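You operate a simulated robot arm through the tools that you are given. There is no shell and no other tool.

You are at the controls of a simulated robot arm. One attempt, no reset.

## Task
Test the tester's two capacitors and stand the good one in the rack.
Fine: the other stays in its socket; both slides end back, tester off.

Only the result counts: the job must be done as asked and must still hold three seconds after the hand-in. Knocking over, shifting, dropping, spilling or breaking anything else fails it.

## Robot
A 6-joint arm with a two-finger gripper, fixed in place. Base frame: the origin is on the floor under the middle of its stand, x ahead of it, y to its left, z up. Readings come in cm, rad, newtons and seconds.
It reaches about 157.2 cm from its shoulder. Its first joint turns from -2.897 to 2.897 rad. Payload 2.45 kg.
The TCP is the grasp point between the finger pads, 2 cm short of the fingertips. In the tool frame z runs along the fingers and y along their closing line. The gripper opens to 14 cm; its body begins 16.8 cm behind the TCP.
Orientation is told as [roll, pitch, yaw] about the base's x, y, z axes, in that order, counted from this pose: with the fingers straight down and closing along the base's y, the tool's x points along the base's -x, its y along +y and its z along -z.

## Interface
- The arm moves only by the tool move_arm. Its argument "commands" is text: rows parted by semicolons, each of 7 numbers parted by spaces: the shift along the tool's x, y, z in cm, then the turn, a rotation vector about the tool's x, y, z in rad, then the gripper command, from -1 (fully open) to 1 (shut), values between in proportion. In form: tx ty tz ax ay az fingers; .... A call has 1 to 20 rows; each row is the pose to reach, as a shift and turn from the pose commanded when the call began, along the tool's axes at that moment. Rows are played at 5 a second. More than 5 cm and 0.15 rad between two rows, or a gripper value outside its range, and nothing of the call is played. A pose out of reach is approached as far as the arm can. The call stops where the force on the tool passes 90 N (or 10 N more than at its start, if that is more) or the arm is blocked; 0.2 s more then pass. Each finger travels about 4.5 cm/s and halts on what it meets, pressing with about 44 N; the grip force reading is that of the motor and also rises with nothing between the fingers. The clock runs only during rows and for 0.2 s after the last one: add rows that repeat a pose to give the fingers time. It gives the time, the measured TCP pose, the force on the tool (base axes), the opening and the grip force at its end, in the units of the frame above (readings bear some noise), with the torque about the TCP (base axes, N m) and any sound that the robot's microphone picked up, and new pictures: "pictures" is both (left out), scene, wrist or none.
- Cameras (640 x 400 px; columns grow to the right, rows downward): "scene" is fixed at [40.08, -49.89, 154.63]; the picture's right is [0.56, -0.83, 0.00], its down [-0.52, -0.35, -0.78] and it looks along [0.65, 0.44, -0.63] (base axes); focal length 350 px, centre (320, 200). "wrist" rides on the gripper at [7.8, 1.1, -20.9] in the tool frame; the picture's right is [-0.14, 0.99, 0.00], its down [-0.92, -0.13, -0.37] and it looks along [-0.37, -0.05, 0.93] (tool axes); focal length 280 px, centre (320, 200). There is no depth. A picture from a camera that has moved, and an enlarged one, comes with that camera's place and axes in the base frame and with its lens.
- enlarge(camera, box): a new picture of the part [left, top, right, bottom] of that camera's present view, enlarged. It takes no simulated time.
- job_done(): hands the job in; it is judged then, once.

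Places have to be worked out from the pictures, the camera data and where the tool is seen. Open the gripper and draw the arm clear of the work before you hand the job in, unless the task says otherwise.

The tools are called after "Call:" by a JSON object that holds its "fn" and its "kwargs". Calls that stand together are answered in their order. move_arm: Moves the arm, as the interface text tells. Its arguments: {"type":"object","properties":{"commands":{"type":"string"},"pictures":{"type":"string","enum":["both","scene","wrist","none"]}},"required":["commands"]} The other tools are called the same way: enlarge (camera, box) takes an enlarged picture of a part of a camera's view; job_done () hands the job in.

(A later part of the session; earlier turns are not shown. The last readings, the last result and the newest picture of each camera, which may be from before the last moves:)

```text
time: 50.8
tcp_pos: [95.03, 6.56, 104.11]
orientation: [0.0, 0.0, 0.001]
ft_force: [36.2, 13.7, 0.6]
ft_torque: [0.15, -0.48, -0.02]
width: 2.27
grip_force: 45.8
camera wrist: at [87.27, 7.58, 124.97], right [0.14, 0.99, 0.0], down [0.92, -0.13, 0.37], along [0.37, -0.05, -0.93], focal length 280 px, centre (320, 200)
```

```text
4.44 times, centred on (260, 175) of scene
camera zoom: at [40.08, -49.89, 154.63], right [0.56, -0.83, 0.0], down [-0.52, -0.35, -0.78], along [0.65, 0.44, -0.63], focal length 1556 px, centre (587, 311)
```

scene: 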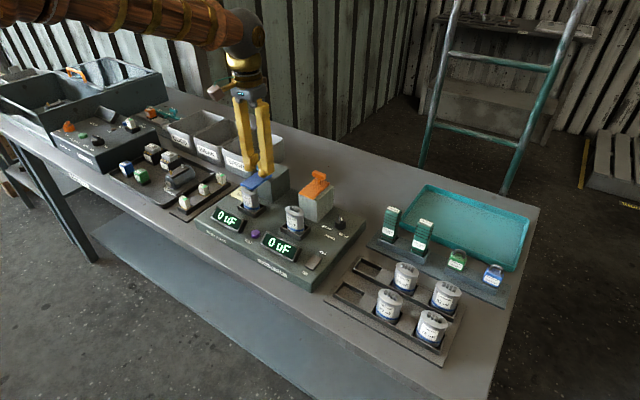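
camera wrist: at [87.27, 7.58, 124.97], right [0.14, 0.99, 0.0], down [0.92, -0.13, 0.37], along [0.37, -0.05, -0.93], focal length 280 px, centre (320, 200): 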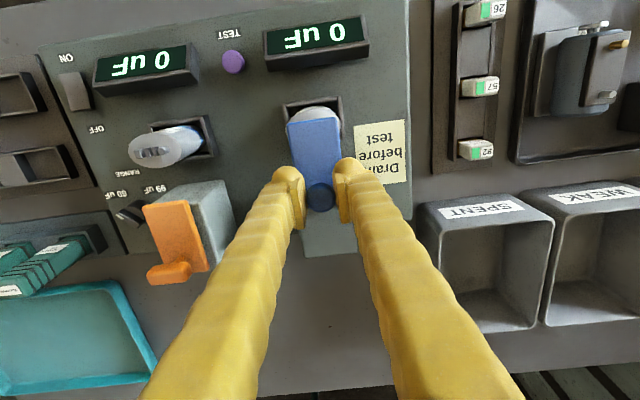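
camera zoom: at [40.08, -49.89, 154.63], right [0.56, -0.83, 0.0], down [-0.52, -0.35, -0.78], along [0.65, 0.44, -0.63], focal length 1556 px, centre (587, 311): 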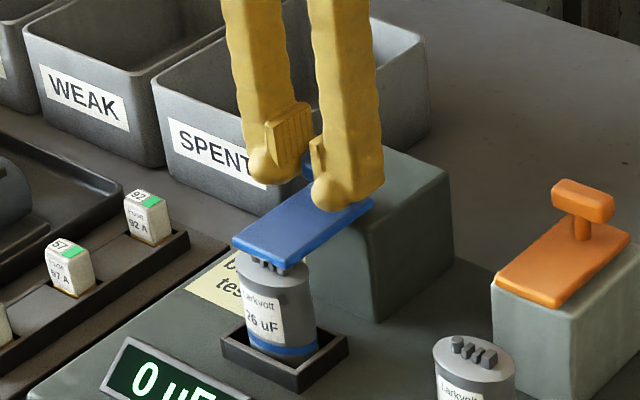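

The slide met its stop after 6 cm (36 N) with its front over the terminals. I ease off, open and lift away, then check it stays forward.

Call:
{"fn": "move_arm", "kwargs": {"commands": "-0.12 0 0 0 0 0 1; -0.12 0 0 0 0 0 0.6; -0.12 0 0 0 0 0 0.3; -0.12 0 0 0 0 0 0.27; -0.12 0 0 0 0 0 0.27; -0.12 0 -3 0 0 0 0.27; -0.12 0 -7 0 0 0 0.27; -0.12 0 -7 0 0 0 0.27"}}

Call:
{"fn": "enlarge", "kwargs": {"camera": "scene", "box": [220, 130, 340, 250]}}

Call:
{"fn": "enlarge", "kwargs": {"camera": "wrist", "box": [80, 20, 400, 300]}}

```text
time: 52.6
tcp_pos: [94.99, 6.49, 111.08]
orientation: [0.001, 0.001, 0.001]
ft_force: [-0.4, 0.1, 0.0]
ft_torque: [0.01, 0.01, 0.02]
width: 5.11
grip_force: 0.1
camera wrist: at [87.33, 7.56, 131.99], right [0.14, 0.99, 0.0], down [0.92, -0.13, 0.37], along [0.37, -0.05, -0.93], focal length 280 px, centre (320, 200)
```

scene: 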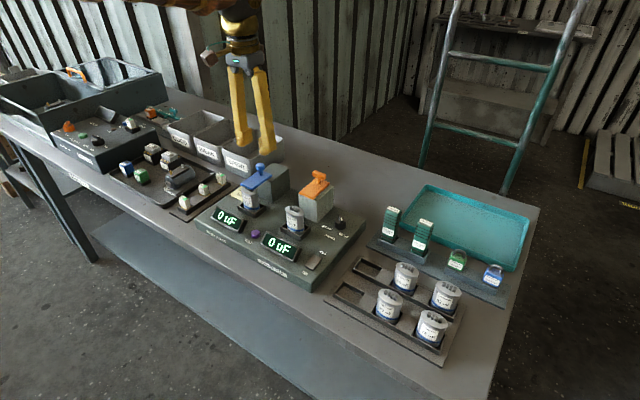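
wrist: 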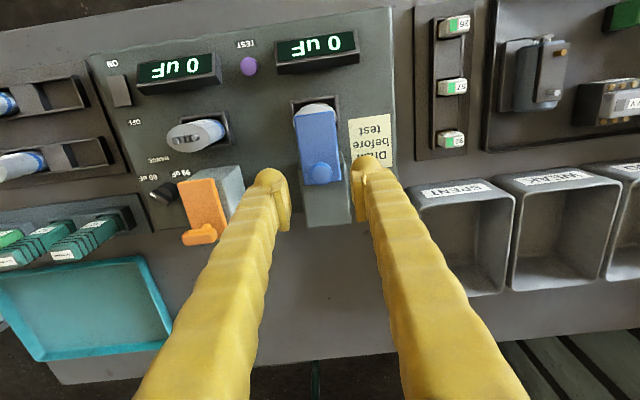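

```text
3.33 times, centred on (280, 190) of scene
camera zoom: at [40.08, -49.89, 154.63], right [0.56, -0.83, 0.0], down [-0.52, -0.35, -0.78], along [0.65, 0.44, -0.63], focal length 1167 px, centre (453, 233)
```

zoom: 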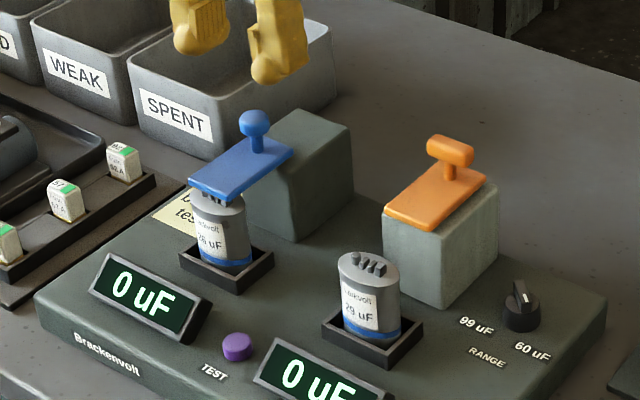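

```text
1.43 times, centred on (240, 160) of wrist
camera zoom: at [87.33, 7.56, 131.99], right [0.14, 0.99, 0.0], down [0.92, -0.13, 0.37], along [0.37, -0.05, -0.93], focal length 401 px, centre (434, 257)
```

zoom: 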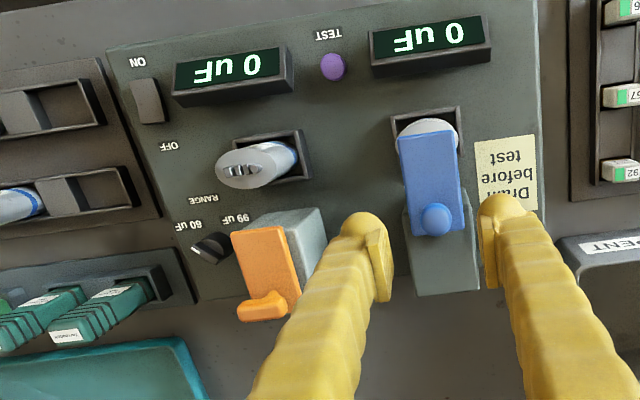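

The blue slide stays forward. Now I hover over the orange T-knob near (100.8,-8.6,103.9) with a 6 cm opening.

Call:
{"fn": "move_arm", "kwargs": {"commands": "-2 -4 0 0 0 0 0.14; -4 -8 0 0 0 0 0.14; -5.8 -12 0 0 0 0 0.14; -5.8 -15.05 0 0 0 0 0.14; -5.8 -15.05 0 0 0 0 0.14; -5.8 -15.05 0 0 0 0 0.14", "pictures": "wrist"}}

Call:
{"fn": "enlarge", "kwargs": {"camera": "wrist", "box": [240, 90, 400, 250]}}

Call:
{"fn": "enlarge", "kwargs": {"camera": "scene", "box": [270, 120, 370, 230]}}

```text
time: 54.0
tcp_pos: [100.64, -8.62, 111.14]
orientation: [0.001, 0.001, 0.0]
ft_force: [0.9, 0.5, 0.2]
ft_torque: [-0.01, -0.01, 0.03]
width: 6.02
grip_force: 0.1
camera wrist: at [92.85, -7.58, 131.97], right [0.14, 0.99, 0.0], down [0.92, -0.13, 0.37], along [0.37, -0.05, -0.93], focal length 280 px, centre (320, 200)
```

wrist: 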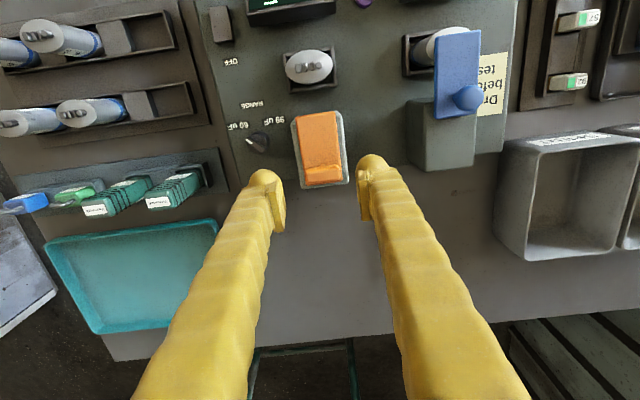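

```text
2.50 times, centred on (320, 170) of wrist
camera zoom: at [92.85, -7.58, 131.97], right [0.14, 0.99, 0.0], down [0.92, -0.13, 0.37], along [0.37, -0.05, -0.93], focal length 701 px, centre (320, 275)
```

zoom: 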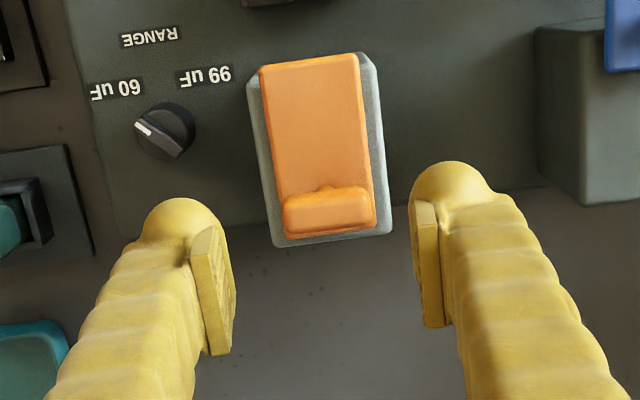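

```text
3.64 times, centred on (320, 175) of scene
camera zoom: at [40.08, -49.89, 154.63], right [0.56, -0.83, 0.0], down [-0.52, -0.35, -0.78], along [0.65, 0.44, -0.63], focal length 1273 px, centre (320, 291)
```

zoom: 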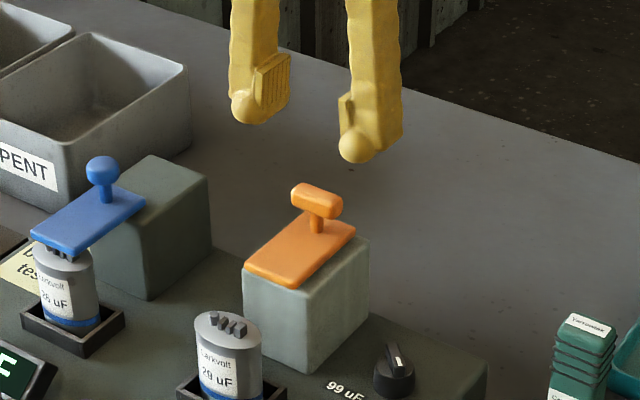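

The T-bar triangulates to (101.1,-8.35,103.7), 3.8 cm long along y. I lower around it, close, and check.

Call:
{"fn": "move_arm", "kwargs": {"commands": "-0.45 0.3 2.5 0 0 0 0.14; -0.45 0.3 5 0 0 0 0.14; -0.45 0.3 7.3 0 0 0 0.14; -0.45 0.3 7.3 0 0 0 0.14; -0.45 0.3 7.3 0 0 0 0.4; -0.45 0.3 7.3 0 0 0 0.7; -0.45 0.3 7.3 0 0 0 1; -0.45 0.3 7.3 0 0 0 1"}}

Call:
{"fn": "enlarge", "kwargs": {"camera": "scene", "box": [270, 130, 370, 230]}}

```text
time: 55.8
tcp_pos: [101.29, -8.36, 103.75]
orientation: [-0.002, 0.0, 0.001]
ft_force: [0.1, -31.2, -2.3]
ft_torque: [-0.31, -0.06, 0.0]
width: 3.69
grip_force: 39.0
camera wrist: at [93.46, -7.36, 124.59], right [0.14, 0.99, 0.0], down [0.92, -0.13, 0.37], along [0.37, -0.05, -0.93], focal length 280 px, centre (320, 200)
```

scene: 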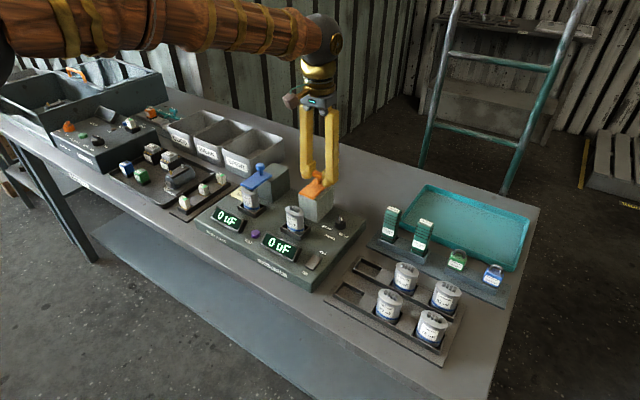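
wrist: 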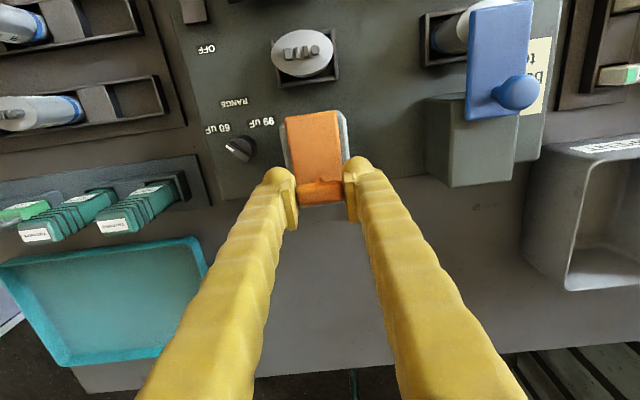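

```text
4.00 times, centred on (320, 180) of scene
camera zoom: at [40.08, -49.89, 154.63], right [0.56, -0.83, 0.0], down [-0.52, -0.35, -0.78], along [0.65, 0.44, -0.63], focal length 1400 px, centre (320, 280)
```

zoom: 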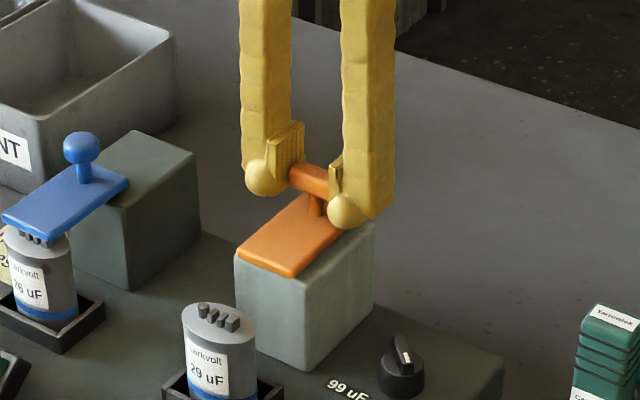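

Gripped, but a -31 N side force says I'm slightly too far +y. I ease -0.2 cm and slide the orange plate forward 3 cm, checking force.

Call:
{"fn": "move_arm", "kwargs": {"commands": "0 -0.1 0 0 0 0 1; 0 -0.2 0 0 0 0 1; 0.7 -0.2 0 0 0 0 1; 1.4 -0.2 0 0 0 0 1; 2.2 -0.2 0 0 0 0 1; 3 -0.2 0 0 0 0 1; 3 -0.2 0 0 0 0 1", "pictures": "none"}}

```text
time: 57.4
tcp_pos: [98.17, -8.45, 103.78]
orientation: [0.001, 0.0, 0.001]
ft_force: [-0.5, -20.1, -8.4]
ft_torque: [-0.16, 0.0, 0.01]
width: 3.69
grip_force: 44.7
```

Slide moves freely in x; still -20 N sideways, so I ease another -0.12 cm and go on.

Call:
{"fn": "move_arm", "kwargs": {"commands": "0 -0.12 0.05 0 0 0 1; 0.5 -0.12 0.05 0 0 0 1; 1.0 -0.12 0.05 0 0 0 1; 1.5 -0.12 0.05 0 0 0 1; 1.8 -0.12 0.05 0 0 0 1; 2.1 -0.12 0.05 0 0 0 1; 2.1 -0.12 0.05 0 0 0 1", "pictures": "none"}}

```text
time: 59.0
tcp_pos: [96.22, -8.48, 103.73]
orientation: [0.001, 0.002, 0.0]
ft_force: [-0.1, 26.9, -1.0]
ft_torque: [0.31, -0.21, -0.02]
width: 3.65
grip_force: 44.9
```

Side force flipped to +27 N, so I go back +0.06 and push the last 0.9 cm to the stop.

Call:
{"fn": "move_arm", "kwargs": {"commands": "0 0.06 0 0 0 0 1; 0.3 0.06 0 0 0 0 1; 0.5 0.06 0 0 0 0 1; 0.7 0.06 0 0 0 0 1; 0.9 0.06 0 0 0 0 1; 0.9 0.06 0 0 0 0 1"}}

Call:
{"fn": "enlarge", "kwargs": {"camera": "scene", "box": [250, 140, 350, 240]}}

```text
time: 60.4
tcp_pos: [95.5, -8.52, 103.78]
orientation: [0.0, -0.002, -0.001]
ft_force: [36.5, 30.4, -1.7]
ft_torque: [0.29, -0.46, -0.22]
width: 3.69
grip_force: 45.2
camera wrist: at [87.68, -7.42, 124.6], right [0.14, 0.99, 0.0], down [0.92, -0.13, 0.37], along [0.37, -0.05, -0.93], focal length 280 px, centre (320, 200)
```

scene: 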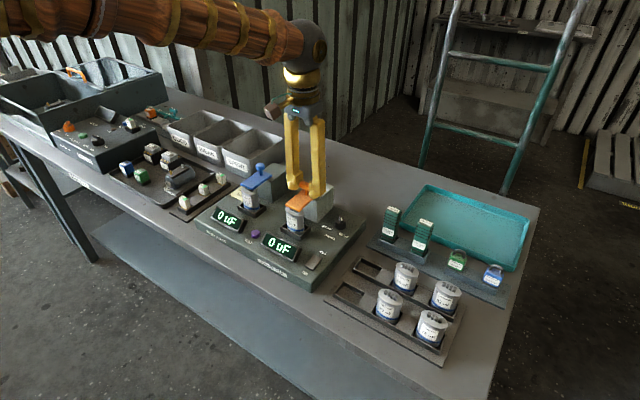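
wrist: 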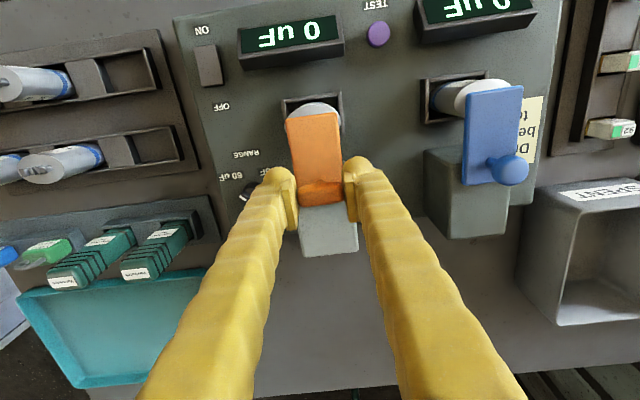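

```text
4.00 times, centred on (300, 190) of scene
camera zoom: at [40.08, -49.89, 154.63], right [0.56, -0.83, 0.0], down [-0.52, -0.35, -0.78], along [0.65, 0.44, -0.63], focal length 1400 px, centre (400, 240)
```

zoom: 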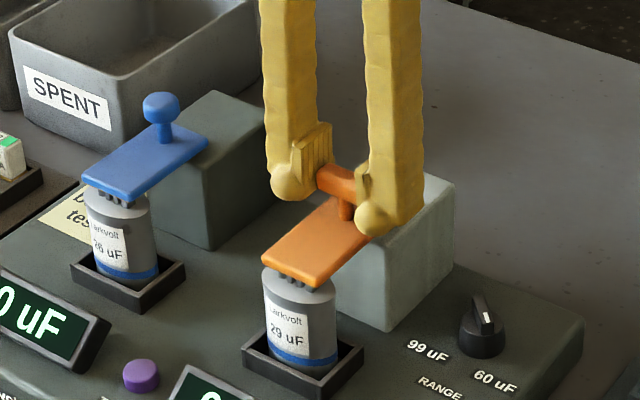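

The orange slide is at its stop too (36 N). I ease off, open and lift away.

Call:
{"fn": "move_arm", "kwargs": {"commands": "-0.12 0 0 0 0 0 1; -0.12 0 0 0 0 0 0.5; -0.12 0 0 0 0 0 0.2; -0.12 0 0 0 0 0 0.14; -0.12 0 0 0 0 0 0.14; -0.12 0 -3 0 0 0 0.14; -0.12 0 -7 0 0 0 0.14; -0.12 0 -9 0 0 0 0.14; -0.12 0 -9 0 0 0 0.14"}}

Call:
{"fn": "enlarge", "kwargs": {"camera": "scene", "box": [190, 150, 350, 290]}}

Call:
{"fn": "enlarge", "kwargs": {"camera": "wrist", "box": [180, 0, 540, 220]}}

```text
time: 62.4
tcp_pos: [95.33, -8.39, 112.68]
orientation: [0.001, -0.001, -0.001]
ft_force: [0.0, -0.2, 0.6]
ft_torque: [-0.03, 0.01, 0.04]
width: 6.01
grip_force: 0.1
camera wrist: at [87.6, -7.4, 133.54], right [0.14, 0.99, 0.0], down [0.92, -0.13, 0.37], along [0.37, -0.05, -0.93], focal length 280 px, centre (320, 200)
```

scene: 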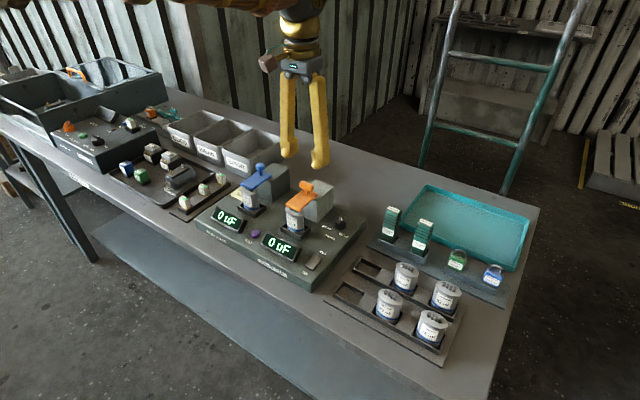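
wrist: 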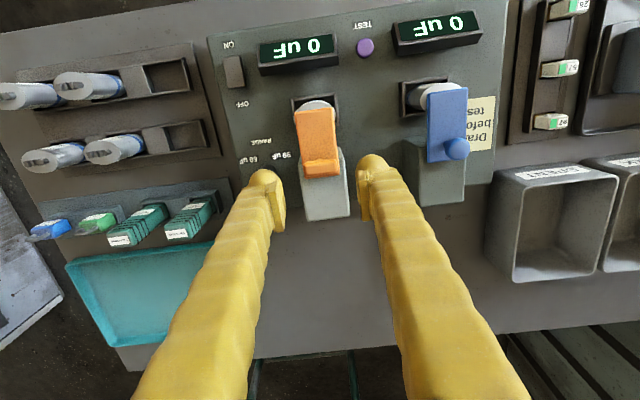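

```text
2.86 times, centred on (270, 220) of scene
camera zoom: at [40.08, -49.89, 154.63], right [0.56, -0.83, 0.0], down [-0.52, -0.35, -0.78], along [0.65, 0.44, -0.63], focal length 1000 px, centre (463, 143)
```

zoom: 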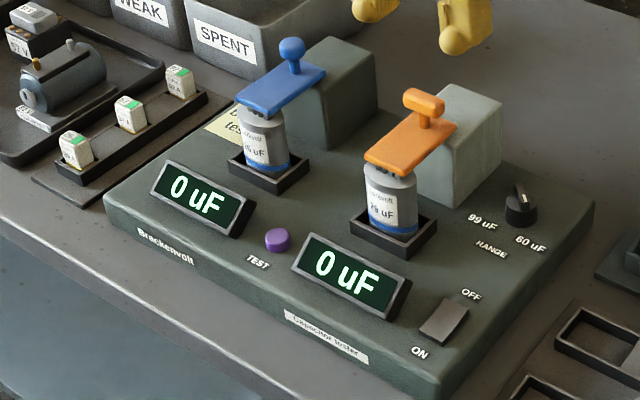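

```text
1.78 times, centred on (360, 110) of wrist
camera zoom: at [87.6, -7.4, 133.54], right [0.14, 0.99, 0.0], down [0.92, -0.13, 0.37], along [0.37, -0.05, -0.93], focal length 498 px, centre (249, 360)
```

zoom: 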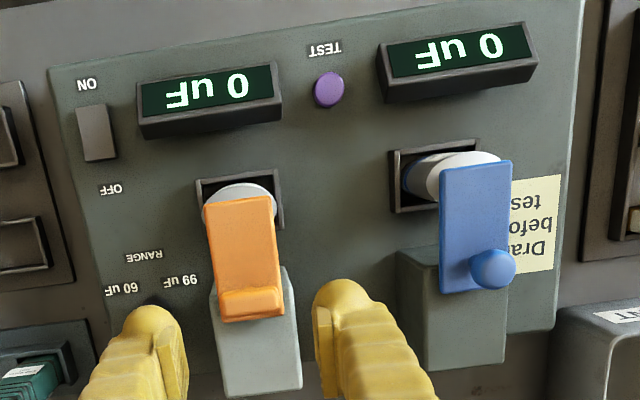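

Both slides are forward and both displays read 0 uF. TEST button works out at about (83.5,-1.0,93); I close the fingers and hover over it to refine.

Call:
{"fn": "move_arm", "kwargs": {"commands": "4 2 0 0 0 0 0.6; 8 4.5 0 0 0 0 1; 11.8 7.3 0 0 0 0 1; 11.8 7.3 4 0 0 0 1; 11.8 7.3 8 0 0 0 1; 11.8 7.3 11 0 0 0 1; 11.8 7.3 11 0 0 0 1"}}

Call:
{"fn": "enlarge", "kwargs": {"camera": "wrist", "box": [230, 80, 410, 250]}}

Call:
{"fn": "enlarge", "kwargs": {"camera": "scene", "box": [210, 150, 310, 260]}}

```text
time: 64.0
tcp_pos: [83.71, -1.39, 101.7]
orientation: [-0.001, 0.0, 0.0]
ft_force: [-0.1, -0.7, -0.3]
ft_torque: [-0.02, -0.02, 0.01]
width: 0.0
grip_force: 28.7
camera wrist: at [75.97, -0.26, 122.59], right [0.14, 0.99, 0.0], down [0.92, -0.13, 0.37], along [0.37, -0.05, -0.93], focal length 280 px, centre (320, 200)
```

scene: 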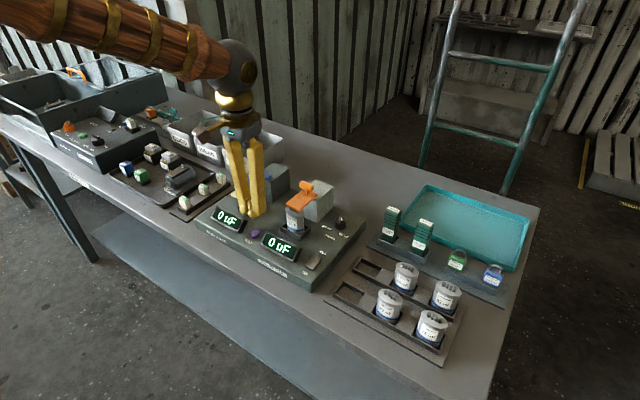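
wrist: 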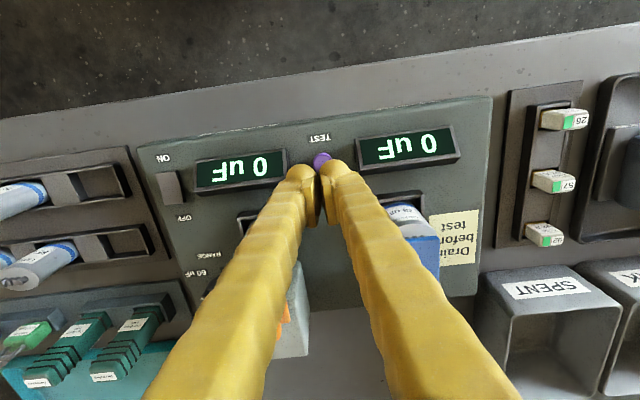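

```text
2.35 times, centred on (320, 165) of wrist
camera zoom: at [75.97, -0.26, 122.59], right [0.14, 0.99, 0.0], down [0.92, -0.13, 0.37], along [0.37, -0.05, -0.93], focal length 660 px, centre (320, 282)
```

zoom: 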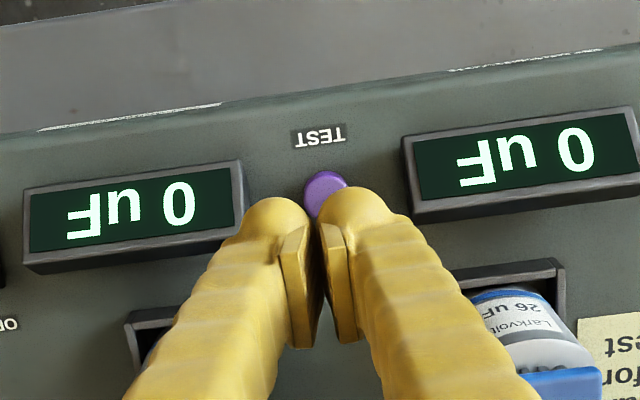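

```text
3.64 times, centred on (260, 205) of scene
camera zoom: at [40.08, -49.89, 154.63], right [0.56, -0.83, 0.0], down [-0.52, -0.35, -0.78], along [0.65, 0.44, -0.63], focal length 1273 px, centre (538, 182)
```

zoom: 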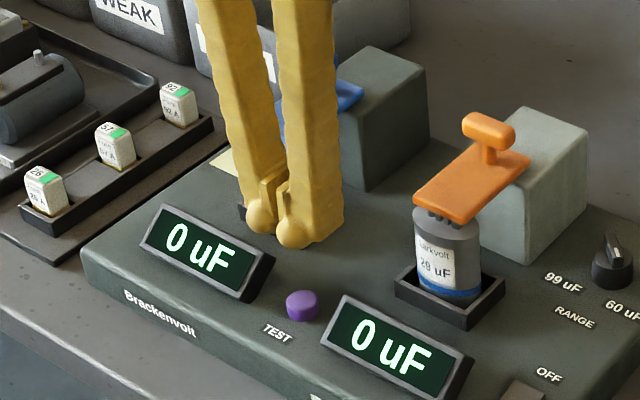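

The button is at (83.35,-1.05,93.3). I centre over it and lower to just above, then press in small steps.

Call:
{"fn": "move_arm", "kwargs": {"commands": "0.42 0.31 2 0 0 0 1; 0.42 0.31 4 0 0 0 1; 0.42 0.31 5.6 0 0 0 1; 0.42 0.31 5.6 0 0 0 1", "pictures": "wrist"}}

Call:
{"fn": "enlarge", "kwargs": {"camera": "scene", "box": [210, 190, 310, 270]}}

```text
time: 65.0
tcp_pos: [83.14, -1.04, 96.31]
orientation: [0.0, -0.002, 0.001]
ft_force: [-0.2, -0.7, -0.3]
ft_torque: [0.01, 0.0, 0.01]
width: 0.0
grip_force: 29.4
camera wrist: at [75.5, 0.15, 117.07], right [0.14, 0.99, 0.0], down [0.92, -0.13, 0.37], along [0.37, -0.05, -0.93], focal length 280 px, centre (320, 200)
```

wrist: 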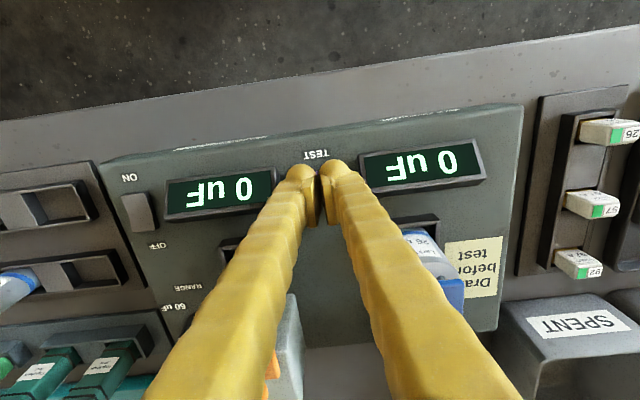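

```text
5.00 times, centred on (260, 230) of scene
camera zoom: at [40.08, -49.89, 154.63], right [0.56, -0.83, 0.0], down [-0.52, -0.35, -0.78], along [0.65, 0.44, -0.63], focal length 1750 px, centre (620, 50)
```

zoom: 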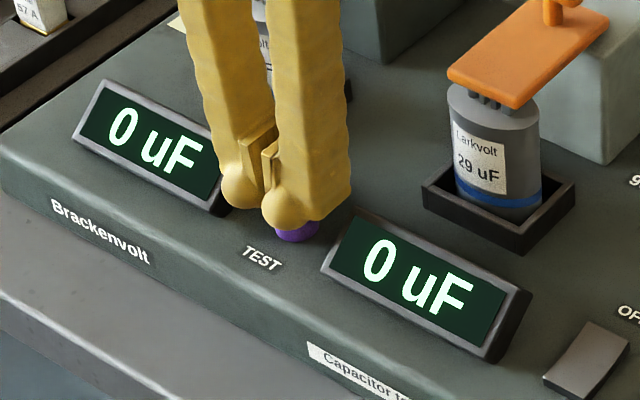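

In both views the rounded fingertips sit about 1.6 cm toward -x of the TCP, so I shift +1.6 cm in x (and -0.15 in y) to bring the tips over the button, and check.

Call:
{"fn": "move_arm", "kwargs": {"commands": "-0.8 -0.1 0 0 0 0 1; -1.6 -0.15 0 0 0 0 1; -1.6 -0.15 0 0 0 0 1", "pictures": "wrist"}}

Call:
{"fn": "enlarge", "kwargs": {"camera": "scene", "box": [230, 200, 290, 260]}}

Call:
{"fn": "enlarge", "kwargs": {"camera": "wrist", "box": [260, 110, 380, 220]}}

```text
time: 65.8
tcp_pos: [84.89, -1.13, 96.25]
orientation: [0.0, 0.0, 0.0]
ft_force: [0.2, -0.1, 0.6]
ft_torque: [0.01, 0.03, 0.0]
width: 0.0
grip_force: 29.6
camera wrist: at [77.08, -0.04, 117.03], right [0.14, 0.99, 0.0], down [0.92, -0.13, 0.37], along [0.37, -0.05, -0.93], focal length 280 px, centre (320, 200)
```

wrist: 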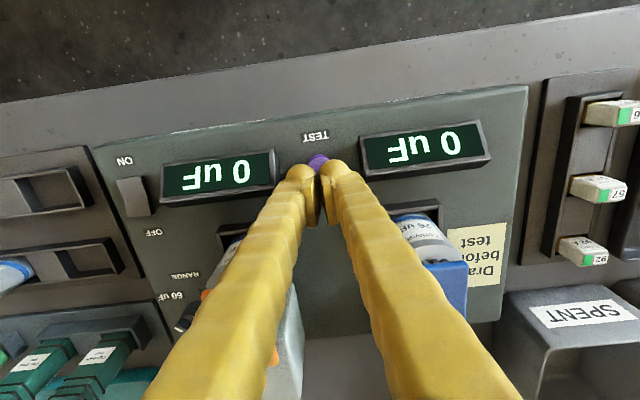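

```text
6.67 times, centred on (260, 230) of scene
camera zoom: at [40.08, -49.89, 154.63], right [0.56, -0.83, 0.0], down [-0.52, -0.35, -0.78], along [0.65, 0.44, -0.63], focal length 2334 px, centre (720, 0)
```

zoom: 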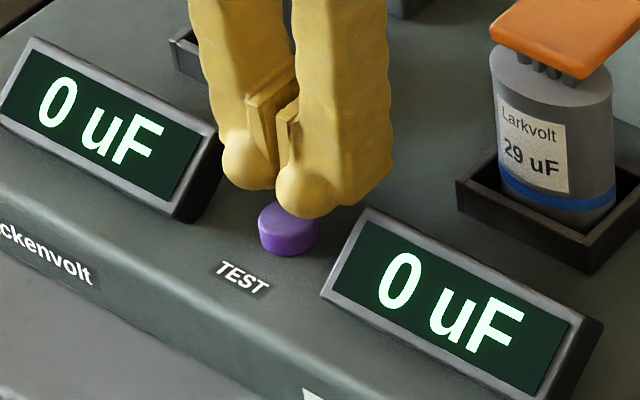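

```text
3.64 times, centred on (320, 165) of wrist
camera zoom: at [77.08, -0.04, 117.03], right [0.14, 0.99, 0.0], down [0.92, -0.13, 0.37], along [0.37, -0.05, -0.93], focal length 1020 px, centre (320, 327)
```

zoom: 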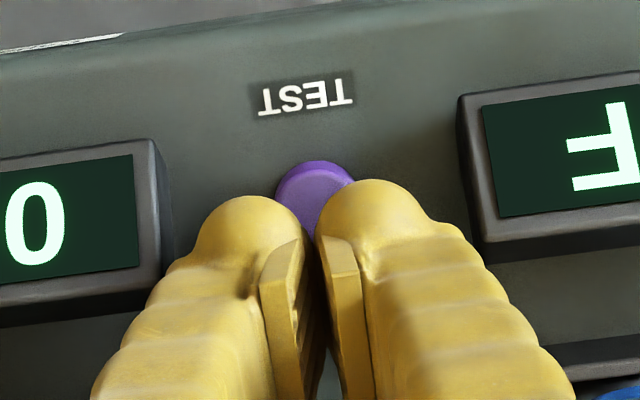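

The two views bracket the tips right over the button. I press down in small steps and watch force, sound and the displays.

Call:
{"fn": "move_arm", "kwargs": {"commands": "0 0 0.4 0 0 0 1; 0 0 0.7 0 0 0 1; 0 0 0.9 0 0 0 1; 0 0 0.9 0 0 0 1", "pictures": "none"}}

Call:
{"fn": "enlarge", "kwargs": {"camera": "scene", "box": [200, 190, 320, 280]}}

```text
time: 66.8
tcp_pos: [84.94, -1.02, 95.21]
orientation: [0.0, 0.001, -0.001]
ft_force: [-0.9, 0.6, 0.4]
ft_torque: [-0.02, 0.01, -0.02]
width: 0.0
grip_force: 29.5
```

```text
4.44 times, centred on (260, 235) of scene
camera zoom: at [40.08, -49.89, 154.63], right [0.56, -0.83, 0.0], down [-0.52, -0.35, -0.78], along [0.65, 0.44, -0.63], focal length 1556 px, centre (587, 44)
```

zoom: 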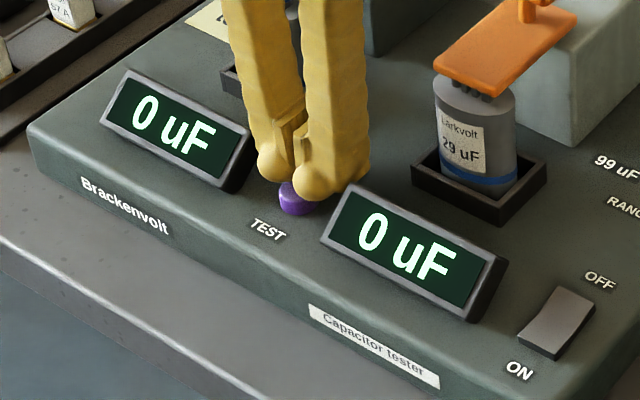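

No contact yet; continuing down.

Call:
{"fn": "move_arm", "kwargs": {"commands": "0 0 0.15 0 0 0 1; 0 0 0.3 0 0 0 1; 0 0 0.3 0 0 0 1", "pictures": "none"}}

Call:
{"fn": "enlarge", "kwargs": {"camera": "scene", "box": [200, 190, 320, 280]}}

```text
time: 67.6
tcp_pos: [84.87, -1.1, 94.88]
orientation: [0.001, 0.001, -0.002]
ft_force: [0.0, 1.0, 1.3]
ft_torque: [0.04, 0.04, -0.02]
width: 0.58
grip_force: 29.2
heard: click
```

```text
4.44 times, centred on (260, 235) of scene
camera zoom: at [40.08, -49.89, 154.63], right [0.56, -0.83, 0.0], down [-0.52, -0.35, -0.78], along [0.65, 0.44, -0.63], focal length 1556 px, centre (587, 44)
```

zoom: 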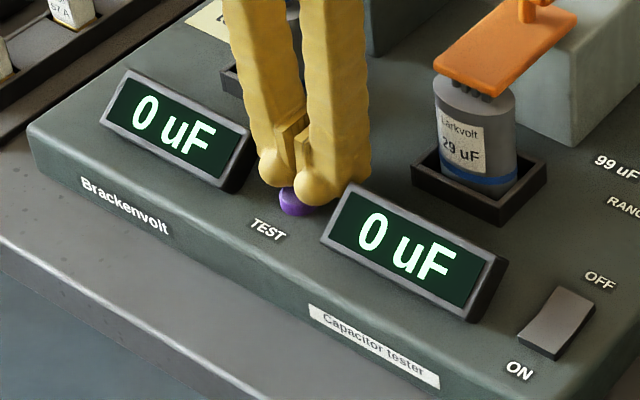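

Heard a click as the button went in. I hold it pressed for a moment and read the displays.

Call:
{"fn": "move_arm", "kwargs": {"commands": "0 0 0 0 0 0 1; 0 0 0 0 0 0 1; 0 0 0 0 0 0 1; 0 0 0 0 0 0 1; 0 0 0 0 0 0 1", "pictures": "none"}}

Call:
{"fn": "enlarge", "kwargs": {"camera": "scene", "box": [200, 190, 320, 280]}}

```text
time: 68.8
tcp_pos: [84.94, -1.02, 94.79]
orientation: [0.001, 0.001, -0.001]
ft_force: [1.3, 0.0, 1.6]
ft_torque: [0.03, 0.01, 0.01]
width: 0.6
grip_force: 29.1
```

```text
4.44 times, centred on (260, 235) of scene
camera zoom: at [40.08, -49.89, 154.63], right [0.56, -0.83, 0.0], down [-0.52, -0.35, -0.78], along [0.65, 0.44, -0.63], focal length 1556 px, centre (587, 44)
```

zoom: 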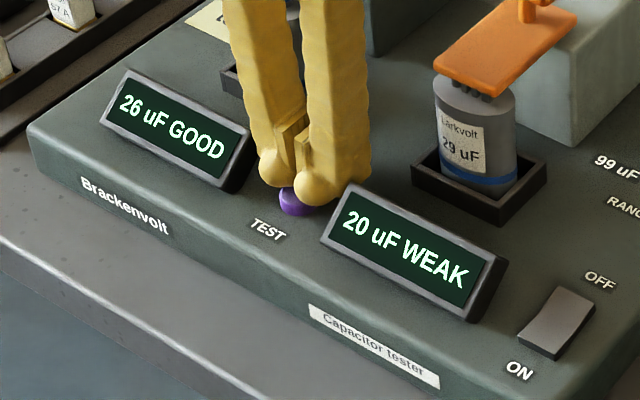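

The displays read 26 uF GOOD (left) and 20 uF WEAK (right), so the 26 uF one goes to the rack. I lift off the button and go to hover over the blue knob at (95.1,6.5).

Call:
{"fn": "move_arm", "kwargs": {"commands": "0 0 -2 0 0 0 1; 0 0 -6 0 0 0 1; 0 0 -11 0 0 0 1; 0 0 -16.5 0 0 0 0.7; -4 2.5 -16.5 0 0 0 0.27; -8 5 -16.5 0 0 0 0.27; -10.2 7.5 -16.5 0 0 0 0.27; -10.2 7.5 -16.5 0 0 0 0.27; -10.2 7.5 -16.5 0 0 0 0.27"}}

Call:
{"fn": "enlarge", "kwargs": {"camera": "wrist", "box": [240, 90, 400, 250]}}

Call:
{"fn": "enlarge", "kwargs": {"camera": "scene", "box": [190, 150, 350, 290]}}

```text
refused: row 4 steps farther than a row can; nothing moved
```

```text
2.50 times, centred on (320, 170) of wrist
camera zoom: at [77.16, -0.01, 115.7], right [0.14, 0.99, 0.0], down [0.92, -0.13, 0.37], along [0.37, -0.05, -0.93], focal length 701 px, centre (320, 275)
```

zoom: 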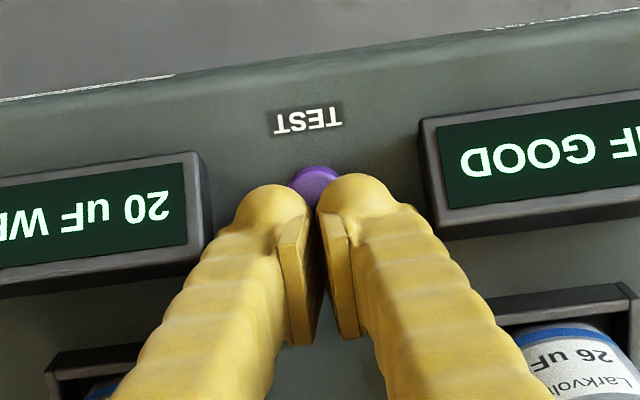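

```text
2.86 times, centred on (270, 220) of scene
camera zoom: at [40.08, -49.89, 154.63], right [0.56, -0.83, 0.0], down [-0.52, -0.35, -0.78], along [0.65, 0.44, -0.63], focal length 1000 px, centre (463, 143)
```

zoom: 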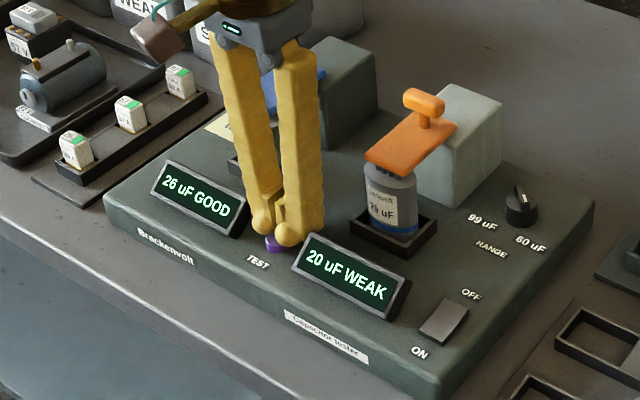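

The call was refused for too long a step, nothing moved; both displays still confirm 26 uF GOOD and 20 uF WEAK. I send the same path with shorter steps.

Call:
{"fn": "move_arm", "kwargs": {"commands": "0 0 -2 0 0 0 1; 0 0 -5 0 0 0 1; 0 0 -9 0 0 0 1; 0 0 -13 0 0 0 1; 0 0 -16.5 0 0 0 0.7; -3.5 2.5 -16.5 0 0 0 0.27; -7 5 -16.5 0 0 0 0.27; -10.2 7.5 -16.5 0 0 0 0.27; -10.2 7.5 -16.5 0 0 0 0.27; -10.2 7.5 -16.5 0 0 0 0.27"}}

Call:
{"fn": "enlarge", "kwargs": {"camera": "wrist", "box": [240, 90, 400, 250]}}

Call:
{"fn": "enlarge", "kwargs": {"camera": "scene", "box": [190, 150, 350, 290]}}

```text
time: 71.0
tcp_pos: [94.92, 6.62, 111.36]
orientation: [0.001, 0.0, -0.001]
ft_force: [0.3, -0.7, 0.3]
ft_torque: [-0.02, 0.01, 0.02]
width: 5.13
grip_force: 0.2
camera wrist: at [87.16, 7.59, 132.21], right [0.14, 0.99, 0.0], down [0.92, -0.13, 0.37], along [0.37, -0.05, -0.93], focal length 280 px, centre (320, 200)
```

scene: 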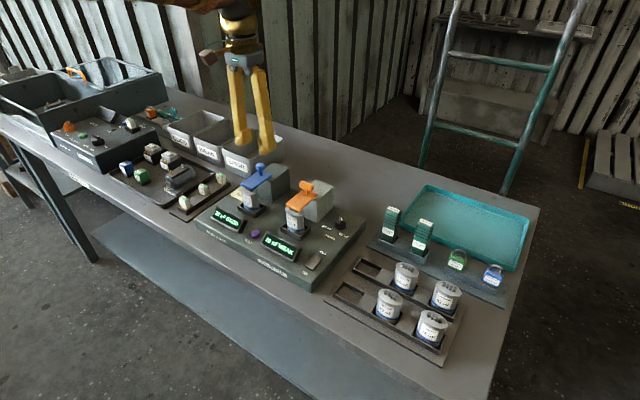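
wrist: 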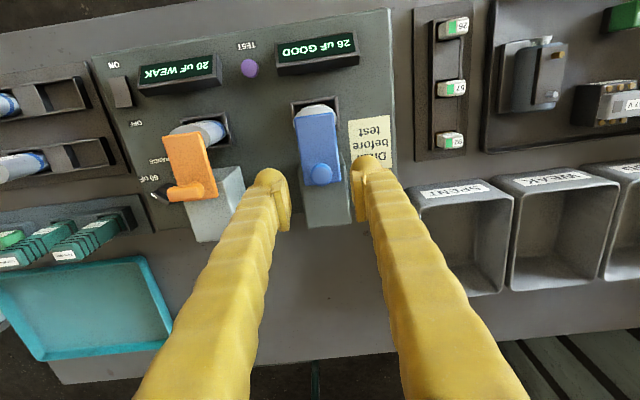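

```text
2.50 times, centred on (320, 170) of wrist
camera zoom: at [87.16, 7.59, 132.21], right [0.14, 0.99, 0.0], down [0.92, -0.13, 0.37], along [0.37, -0.05, -0.93], focal length 701 px, centre (320, 275)
```

zoom: 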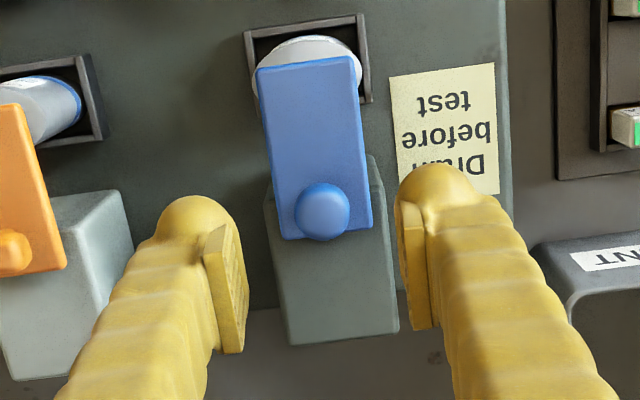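

```text
2.86 times, centred on (270, 220) of scene
camera zoom: at [40.08, -49.89, 154.63], right [0.56, -0.83, 0.0], down [-0.52, -0.35, -0.78], along [0.65, 0.44, -0.63], focal length 1000 px, centre (463, 143)
```

zoom: 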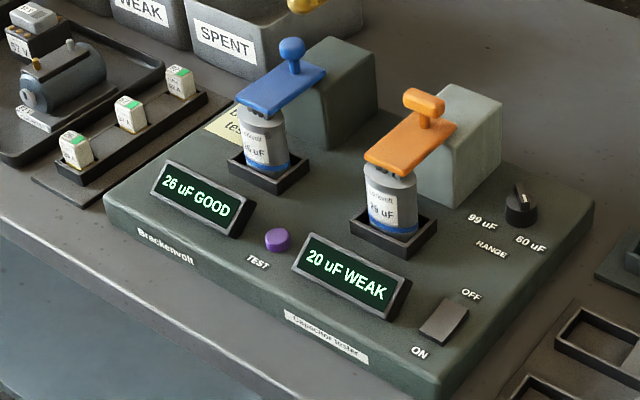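

I lower onto the blue knob again, close, and pull it back 3 cm first.

Call:
{"fn": "move_arm", "kwargs": {"commands": "-0.2 0 2.5 0 0 0 0.27; -0.2 0 5 0 0 0 0.27; -0.2 0 7.25 0 0 0 0.27; -0.2 0 7.25 0 0 0 0.27; -0.2 0 7.25 0 0 0 0.6; -0.2 0 7.25 0 0 0 0.9; -0.2 0 7.25 0 0 0 1; -0.2 0 7.25 0 0 0 1; -1 0 7.25 0 0 0 1; -1.8 0 7.25 0 0 0 1; -2.6 0 7.25 0 0 0 1; -3.4 0 7.25 0 0 0 1; -3.4 0 7.25 0 0 0 1"}}

```text
time: 73.8
tcp_pos: [98.46, 6.58, 104.23]
orientation: [0.0, -0.002, 0.0]
ft_force: [0.4, 28.5, 7.3]
ft_torque: [0.32, -0.12, 0.1]
width: 2.29
grip_force: 45.2
camera wrist: at [90.67, 7.58, 125.1], right [0.14, 0.99, 0.0], down [0.92, -0.13, 0.37], along [0.37, -0.05, -0.93], focal length 280 px, centre (320, 200)
```

scene: 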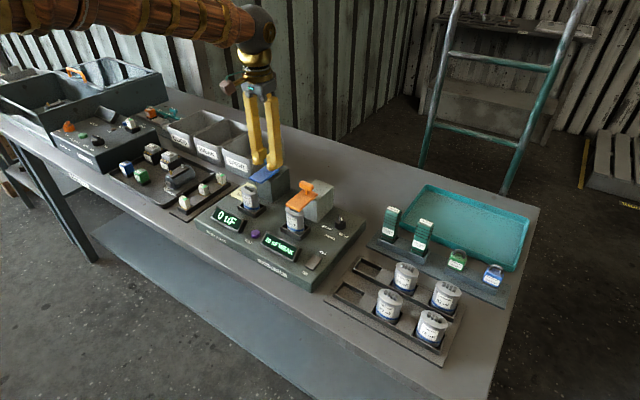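
wrist: 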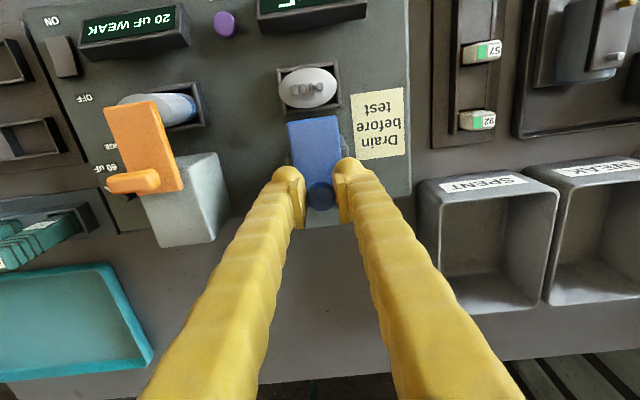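

The left display went back to 0 as the slide retracts. I ease +0.08 in y and pull on to the back stop (about 2.6 cm more).

Call:
{"fn": "move_arm", "kwargs": {"commands": "0 0.08 0 0 0 0 1; -0.8 0.08 0 0 0 0 1; -1.6 0.08 0 0 0 0 1; -2.2 0.08 0 0 0 0 1; -2.5 0.08 0 0 0 0 1; -2.7 0.08 0 0 0 0 1; -2.7 0.08 0 0 0 0 1"}}

```text
time: 75.4
tcp_pos: [101.02, 6.46, 104.13]
orientation: [0.0, 0.003, -0.002]
ft_force: [-35.0, 16.8, 13.6]
ft_torque: [0.16, 0.4, 0.12]
width: 2.27
grip_force: 44.8
camera wrist: at [93.28, 7.59, 124.94], right [0.14, 0.99, 0.0], down [0.92, -0.13, 0.37], along [0.36, -0.05, -0.93], focal length 280 px, centre (320, 200)
```

scene: 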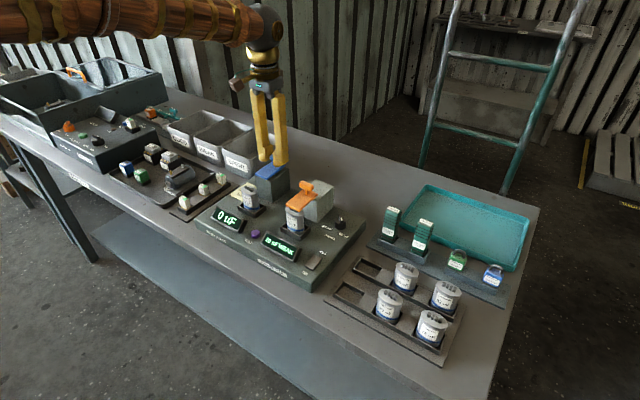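
wrist: 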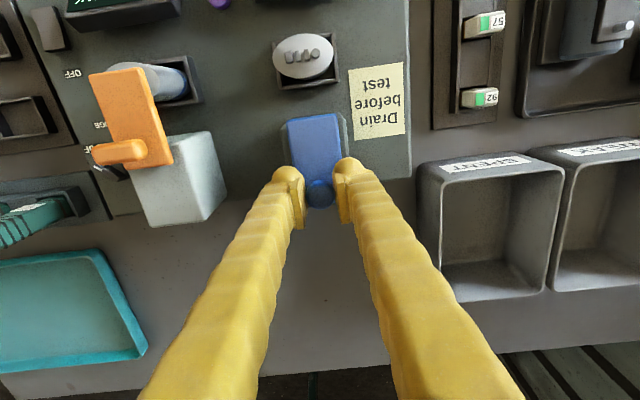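

Back stop reached (-35 N), same place as at the start. I open and lift, then go over to the orange knob at its forward position (95.3,-8.5).

Call:
{"fn": "move_arm", "kwargs": {"commands": "0.05 0 0 0 0 0 0.6; 0.05 0 0 0 0 0 0.3; 0.05 0 0 0 0 0 0.27; 0.05 0 0 0 0 0 0.27; 0.05 0 -3 0 0 0 0.27; 0.05 0 -7 0 0 0 0.2; 2.5 -4 -7.5 0 0 0 0.14; 4.5 -8 -7.5 0 0 0 0.14; 5.8 -12 -7.5 0 0 0 0.14; 5.8 -15 -7.5 0 0 0 0.14; 5.8 -15 -7.5 0 0 0 0.14; 5.8 -15 -7.5 0 0 0 0.14"}}

Call:
{"fn": "enlarge", "kwargs": {"camera": "scene", "box": [220, 130, 340, 230]}}

Call:
{"fn": "enlarge", "kwargs": {"camera": "wrist", "box": [240, 90, 400, 250]}}

```text
time: 78.0
tcp_pos: [95.24, -8.5, 111.63]
orientation: [-0.001, -0.001, -0.001]
ft_force: [0.5, 0.0, -0.5]
ft_torque: [0.03, 0.01, -0.02]
width: 6.03
grip_force: 0.0
camera wrist: at [87.55, -7.53, 132.53], right [0.14, 0.99, 0.0], down [0.92, -0.13, 0.37], along [0.37, -0.05, -0.93], focal length 280 px, centre (320, 200)
```

scene: 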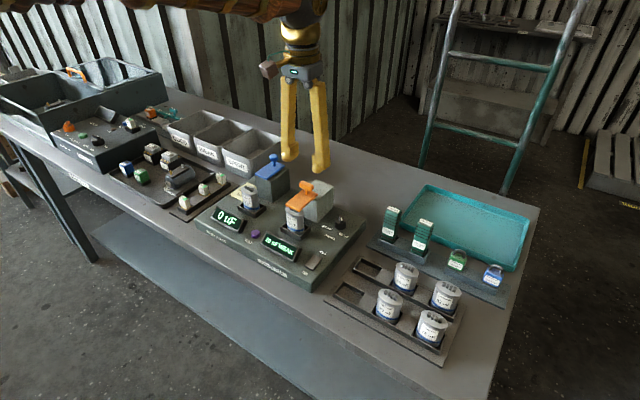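
wrist: 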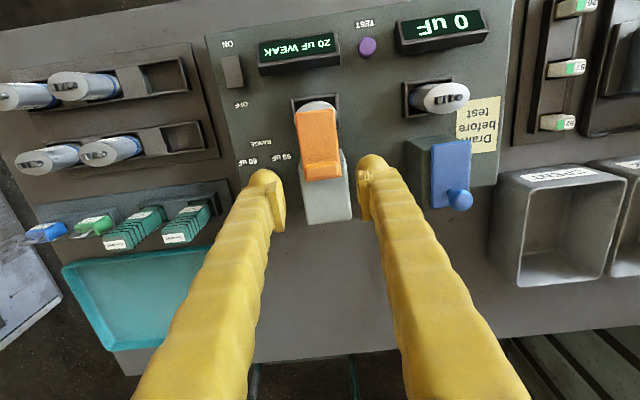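

```text
4.00 times, centred on (280, 180) of scene
camera zoom: at [40.08, -49.89, 154.63], right [0.56, -0.83, 0.0], down [-0.52, -0.35, -0.78], along [0.65, 0.44, -0.63], focal length 1400 px, centre (480, 280)
```

zoom: 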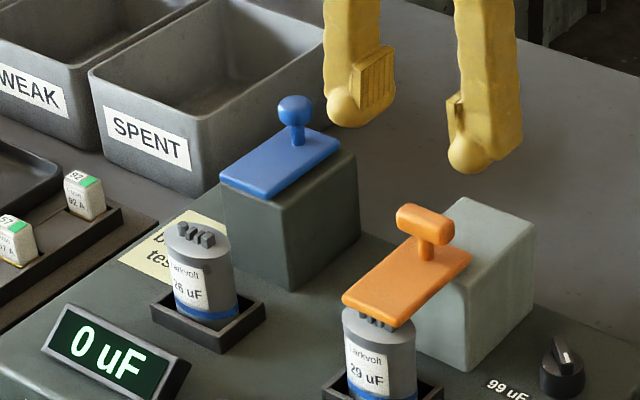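

```text
2.50 times, centred on (320, 170) of wrist
camera zoom: at [87.55, -7.53, 132.53], right [0.14, 0.99, 0.0], down [0.92, -0.13, 0.37], along [0.37, -0.05, -0.93], focal length 701 px, centre (320, 275)
```

zoom: 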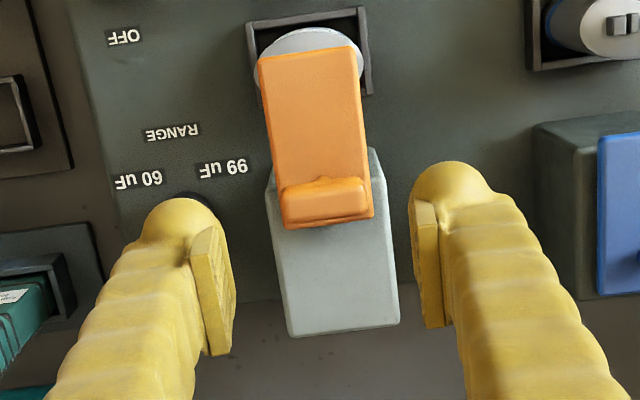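

Blue is fully back. I lower onto the orange T-bar, grip and pull it back.

Call:
{"fn": "move_arm", "kwargs": {"commands": "-0.2 0.14 2.5 0 0 0 0.14; -0.2 0.14 5 0 0 0 0.14; -0.2 0.14 7.9 0 0 0 0.14; -0.2 0.14 7.9 0 0 0 0.14; -0.2 0.14 7.9 0 0 0 0.5; -0.2 0.14 7.9 0 0 0 0.8; -0.2 0.14 7.9 0 0 0 1; -0.2 0.14 7.9 0 0 0 1; -1 0.14 7.9 0 0 0 1; -1.8 0.14 7.9 0 0 0 1; -2.6 0.14 7.9 0 0 0 1; -3.4 0.14 7.9 0 0 0 1; -4.2 0.14 7.9 0 0 0 1; -4.2 0.14 7.9 0 0 0 1"}}

```text
time: 81.0
tcp_pos: [99.54, -8.48, 103.8]
orientation: [0.001, 0.0, 0.0]
ft_force: [0.1, -56.0, -25.7]
ft_torque: [-0.33, 0.12, -0.05]
width: 3.69
grip_force: 44.9
camera wrist: at [91.81, -7.37, 124.57], right [0.14, 0.99, 0.0], down [0.92, -0.13, 0.37], along [0.36, -0.05, -0.93], focal length 280 px, centre (320, 200)
```

scene: 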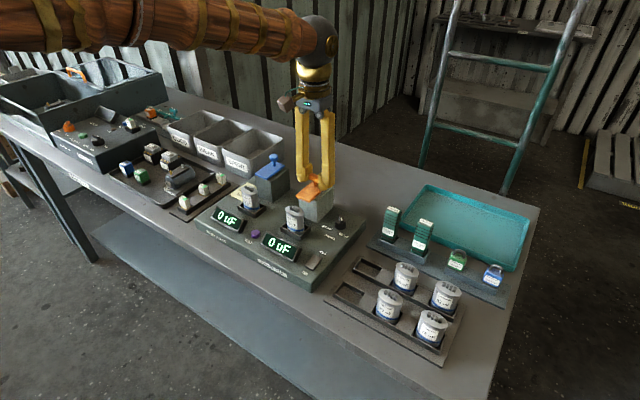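
wrist: 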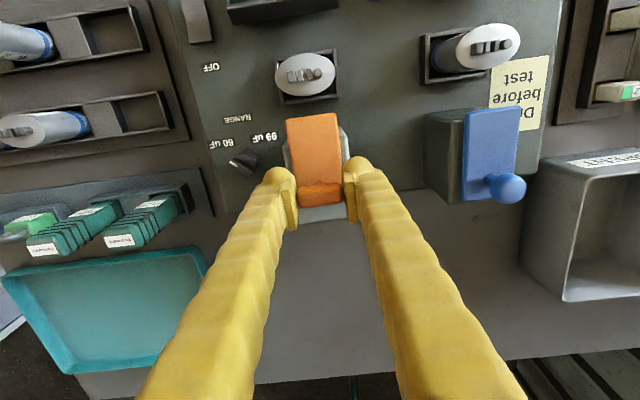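

It moves back; side force -56 N, so I ease -0.15 in y (and slightly down), then finish the last ~1.7 cm.

Call:
{"fn": "move_arm", "kwargs": {"commands": "0 -0.08 0.05 0 0 0 1; 0 -0.15 0.08 0 0 0 1; -0.6 -0.15 0.08 0 0 0 1; -1.2 -0.15 0.08 0 0 0 1; -1.5 -0.15 0.08 0 0 0 1; -1.7 -0.15 0.08 0 0 0 1; -1.7 -0.15 0.08 0 0 0 1", "pictures": "wrist"}}

```text
time: 82.6
tcp_pos: [101.13, -8.38, 103.69]
orientation: [0.0, -0.002, 0.001]
ft_force: [-36.7, -10.4, -2.9]
ft_torque: [-0.06, 0.51, -0.1]
width: 3.69
grip_force: 45.6
camera wrist: at [93.43, -7.42, 124.59], right [0.14, 0.99, 0.0], down [0.92, -0.13, 0.37], along [0.36, -0.05, -0.93], focal length 280 px, centre (320, 200)
```

wrist: 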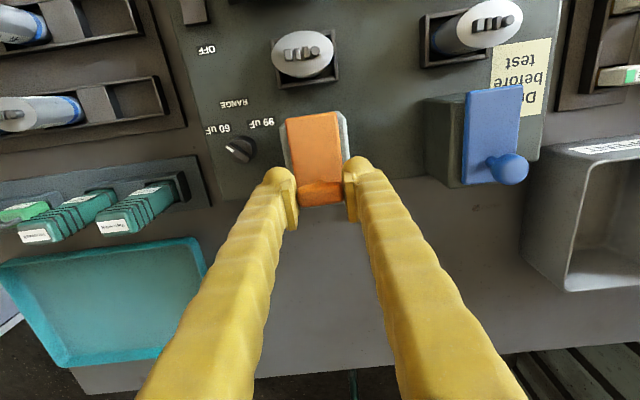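

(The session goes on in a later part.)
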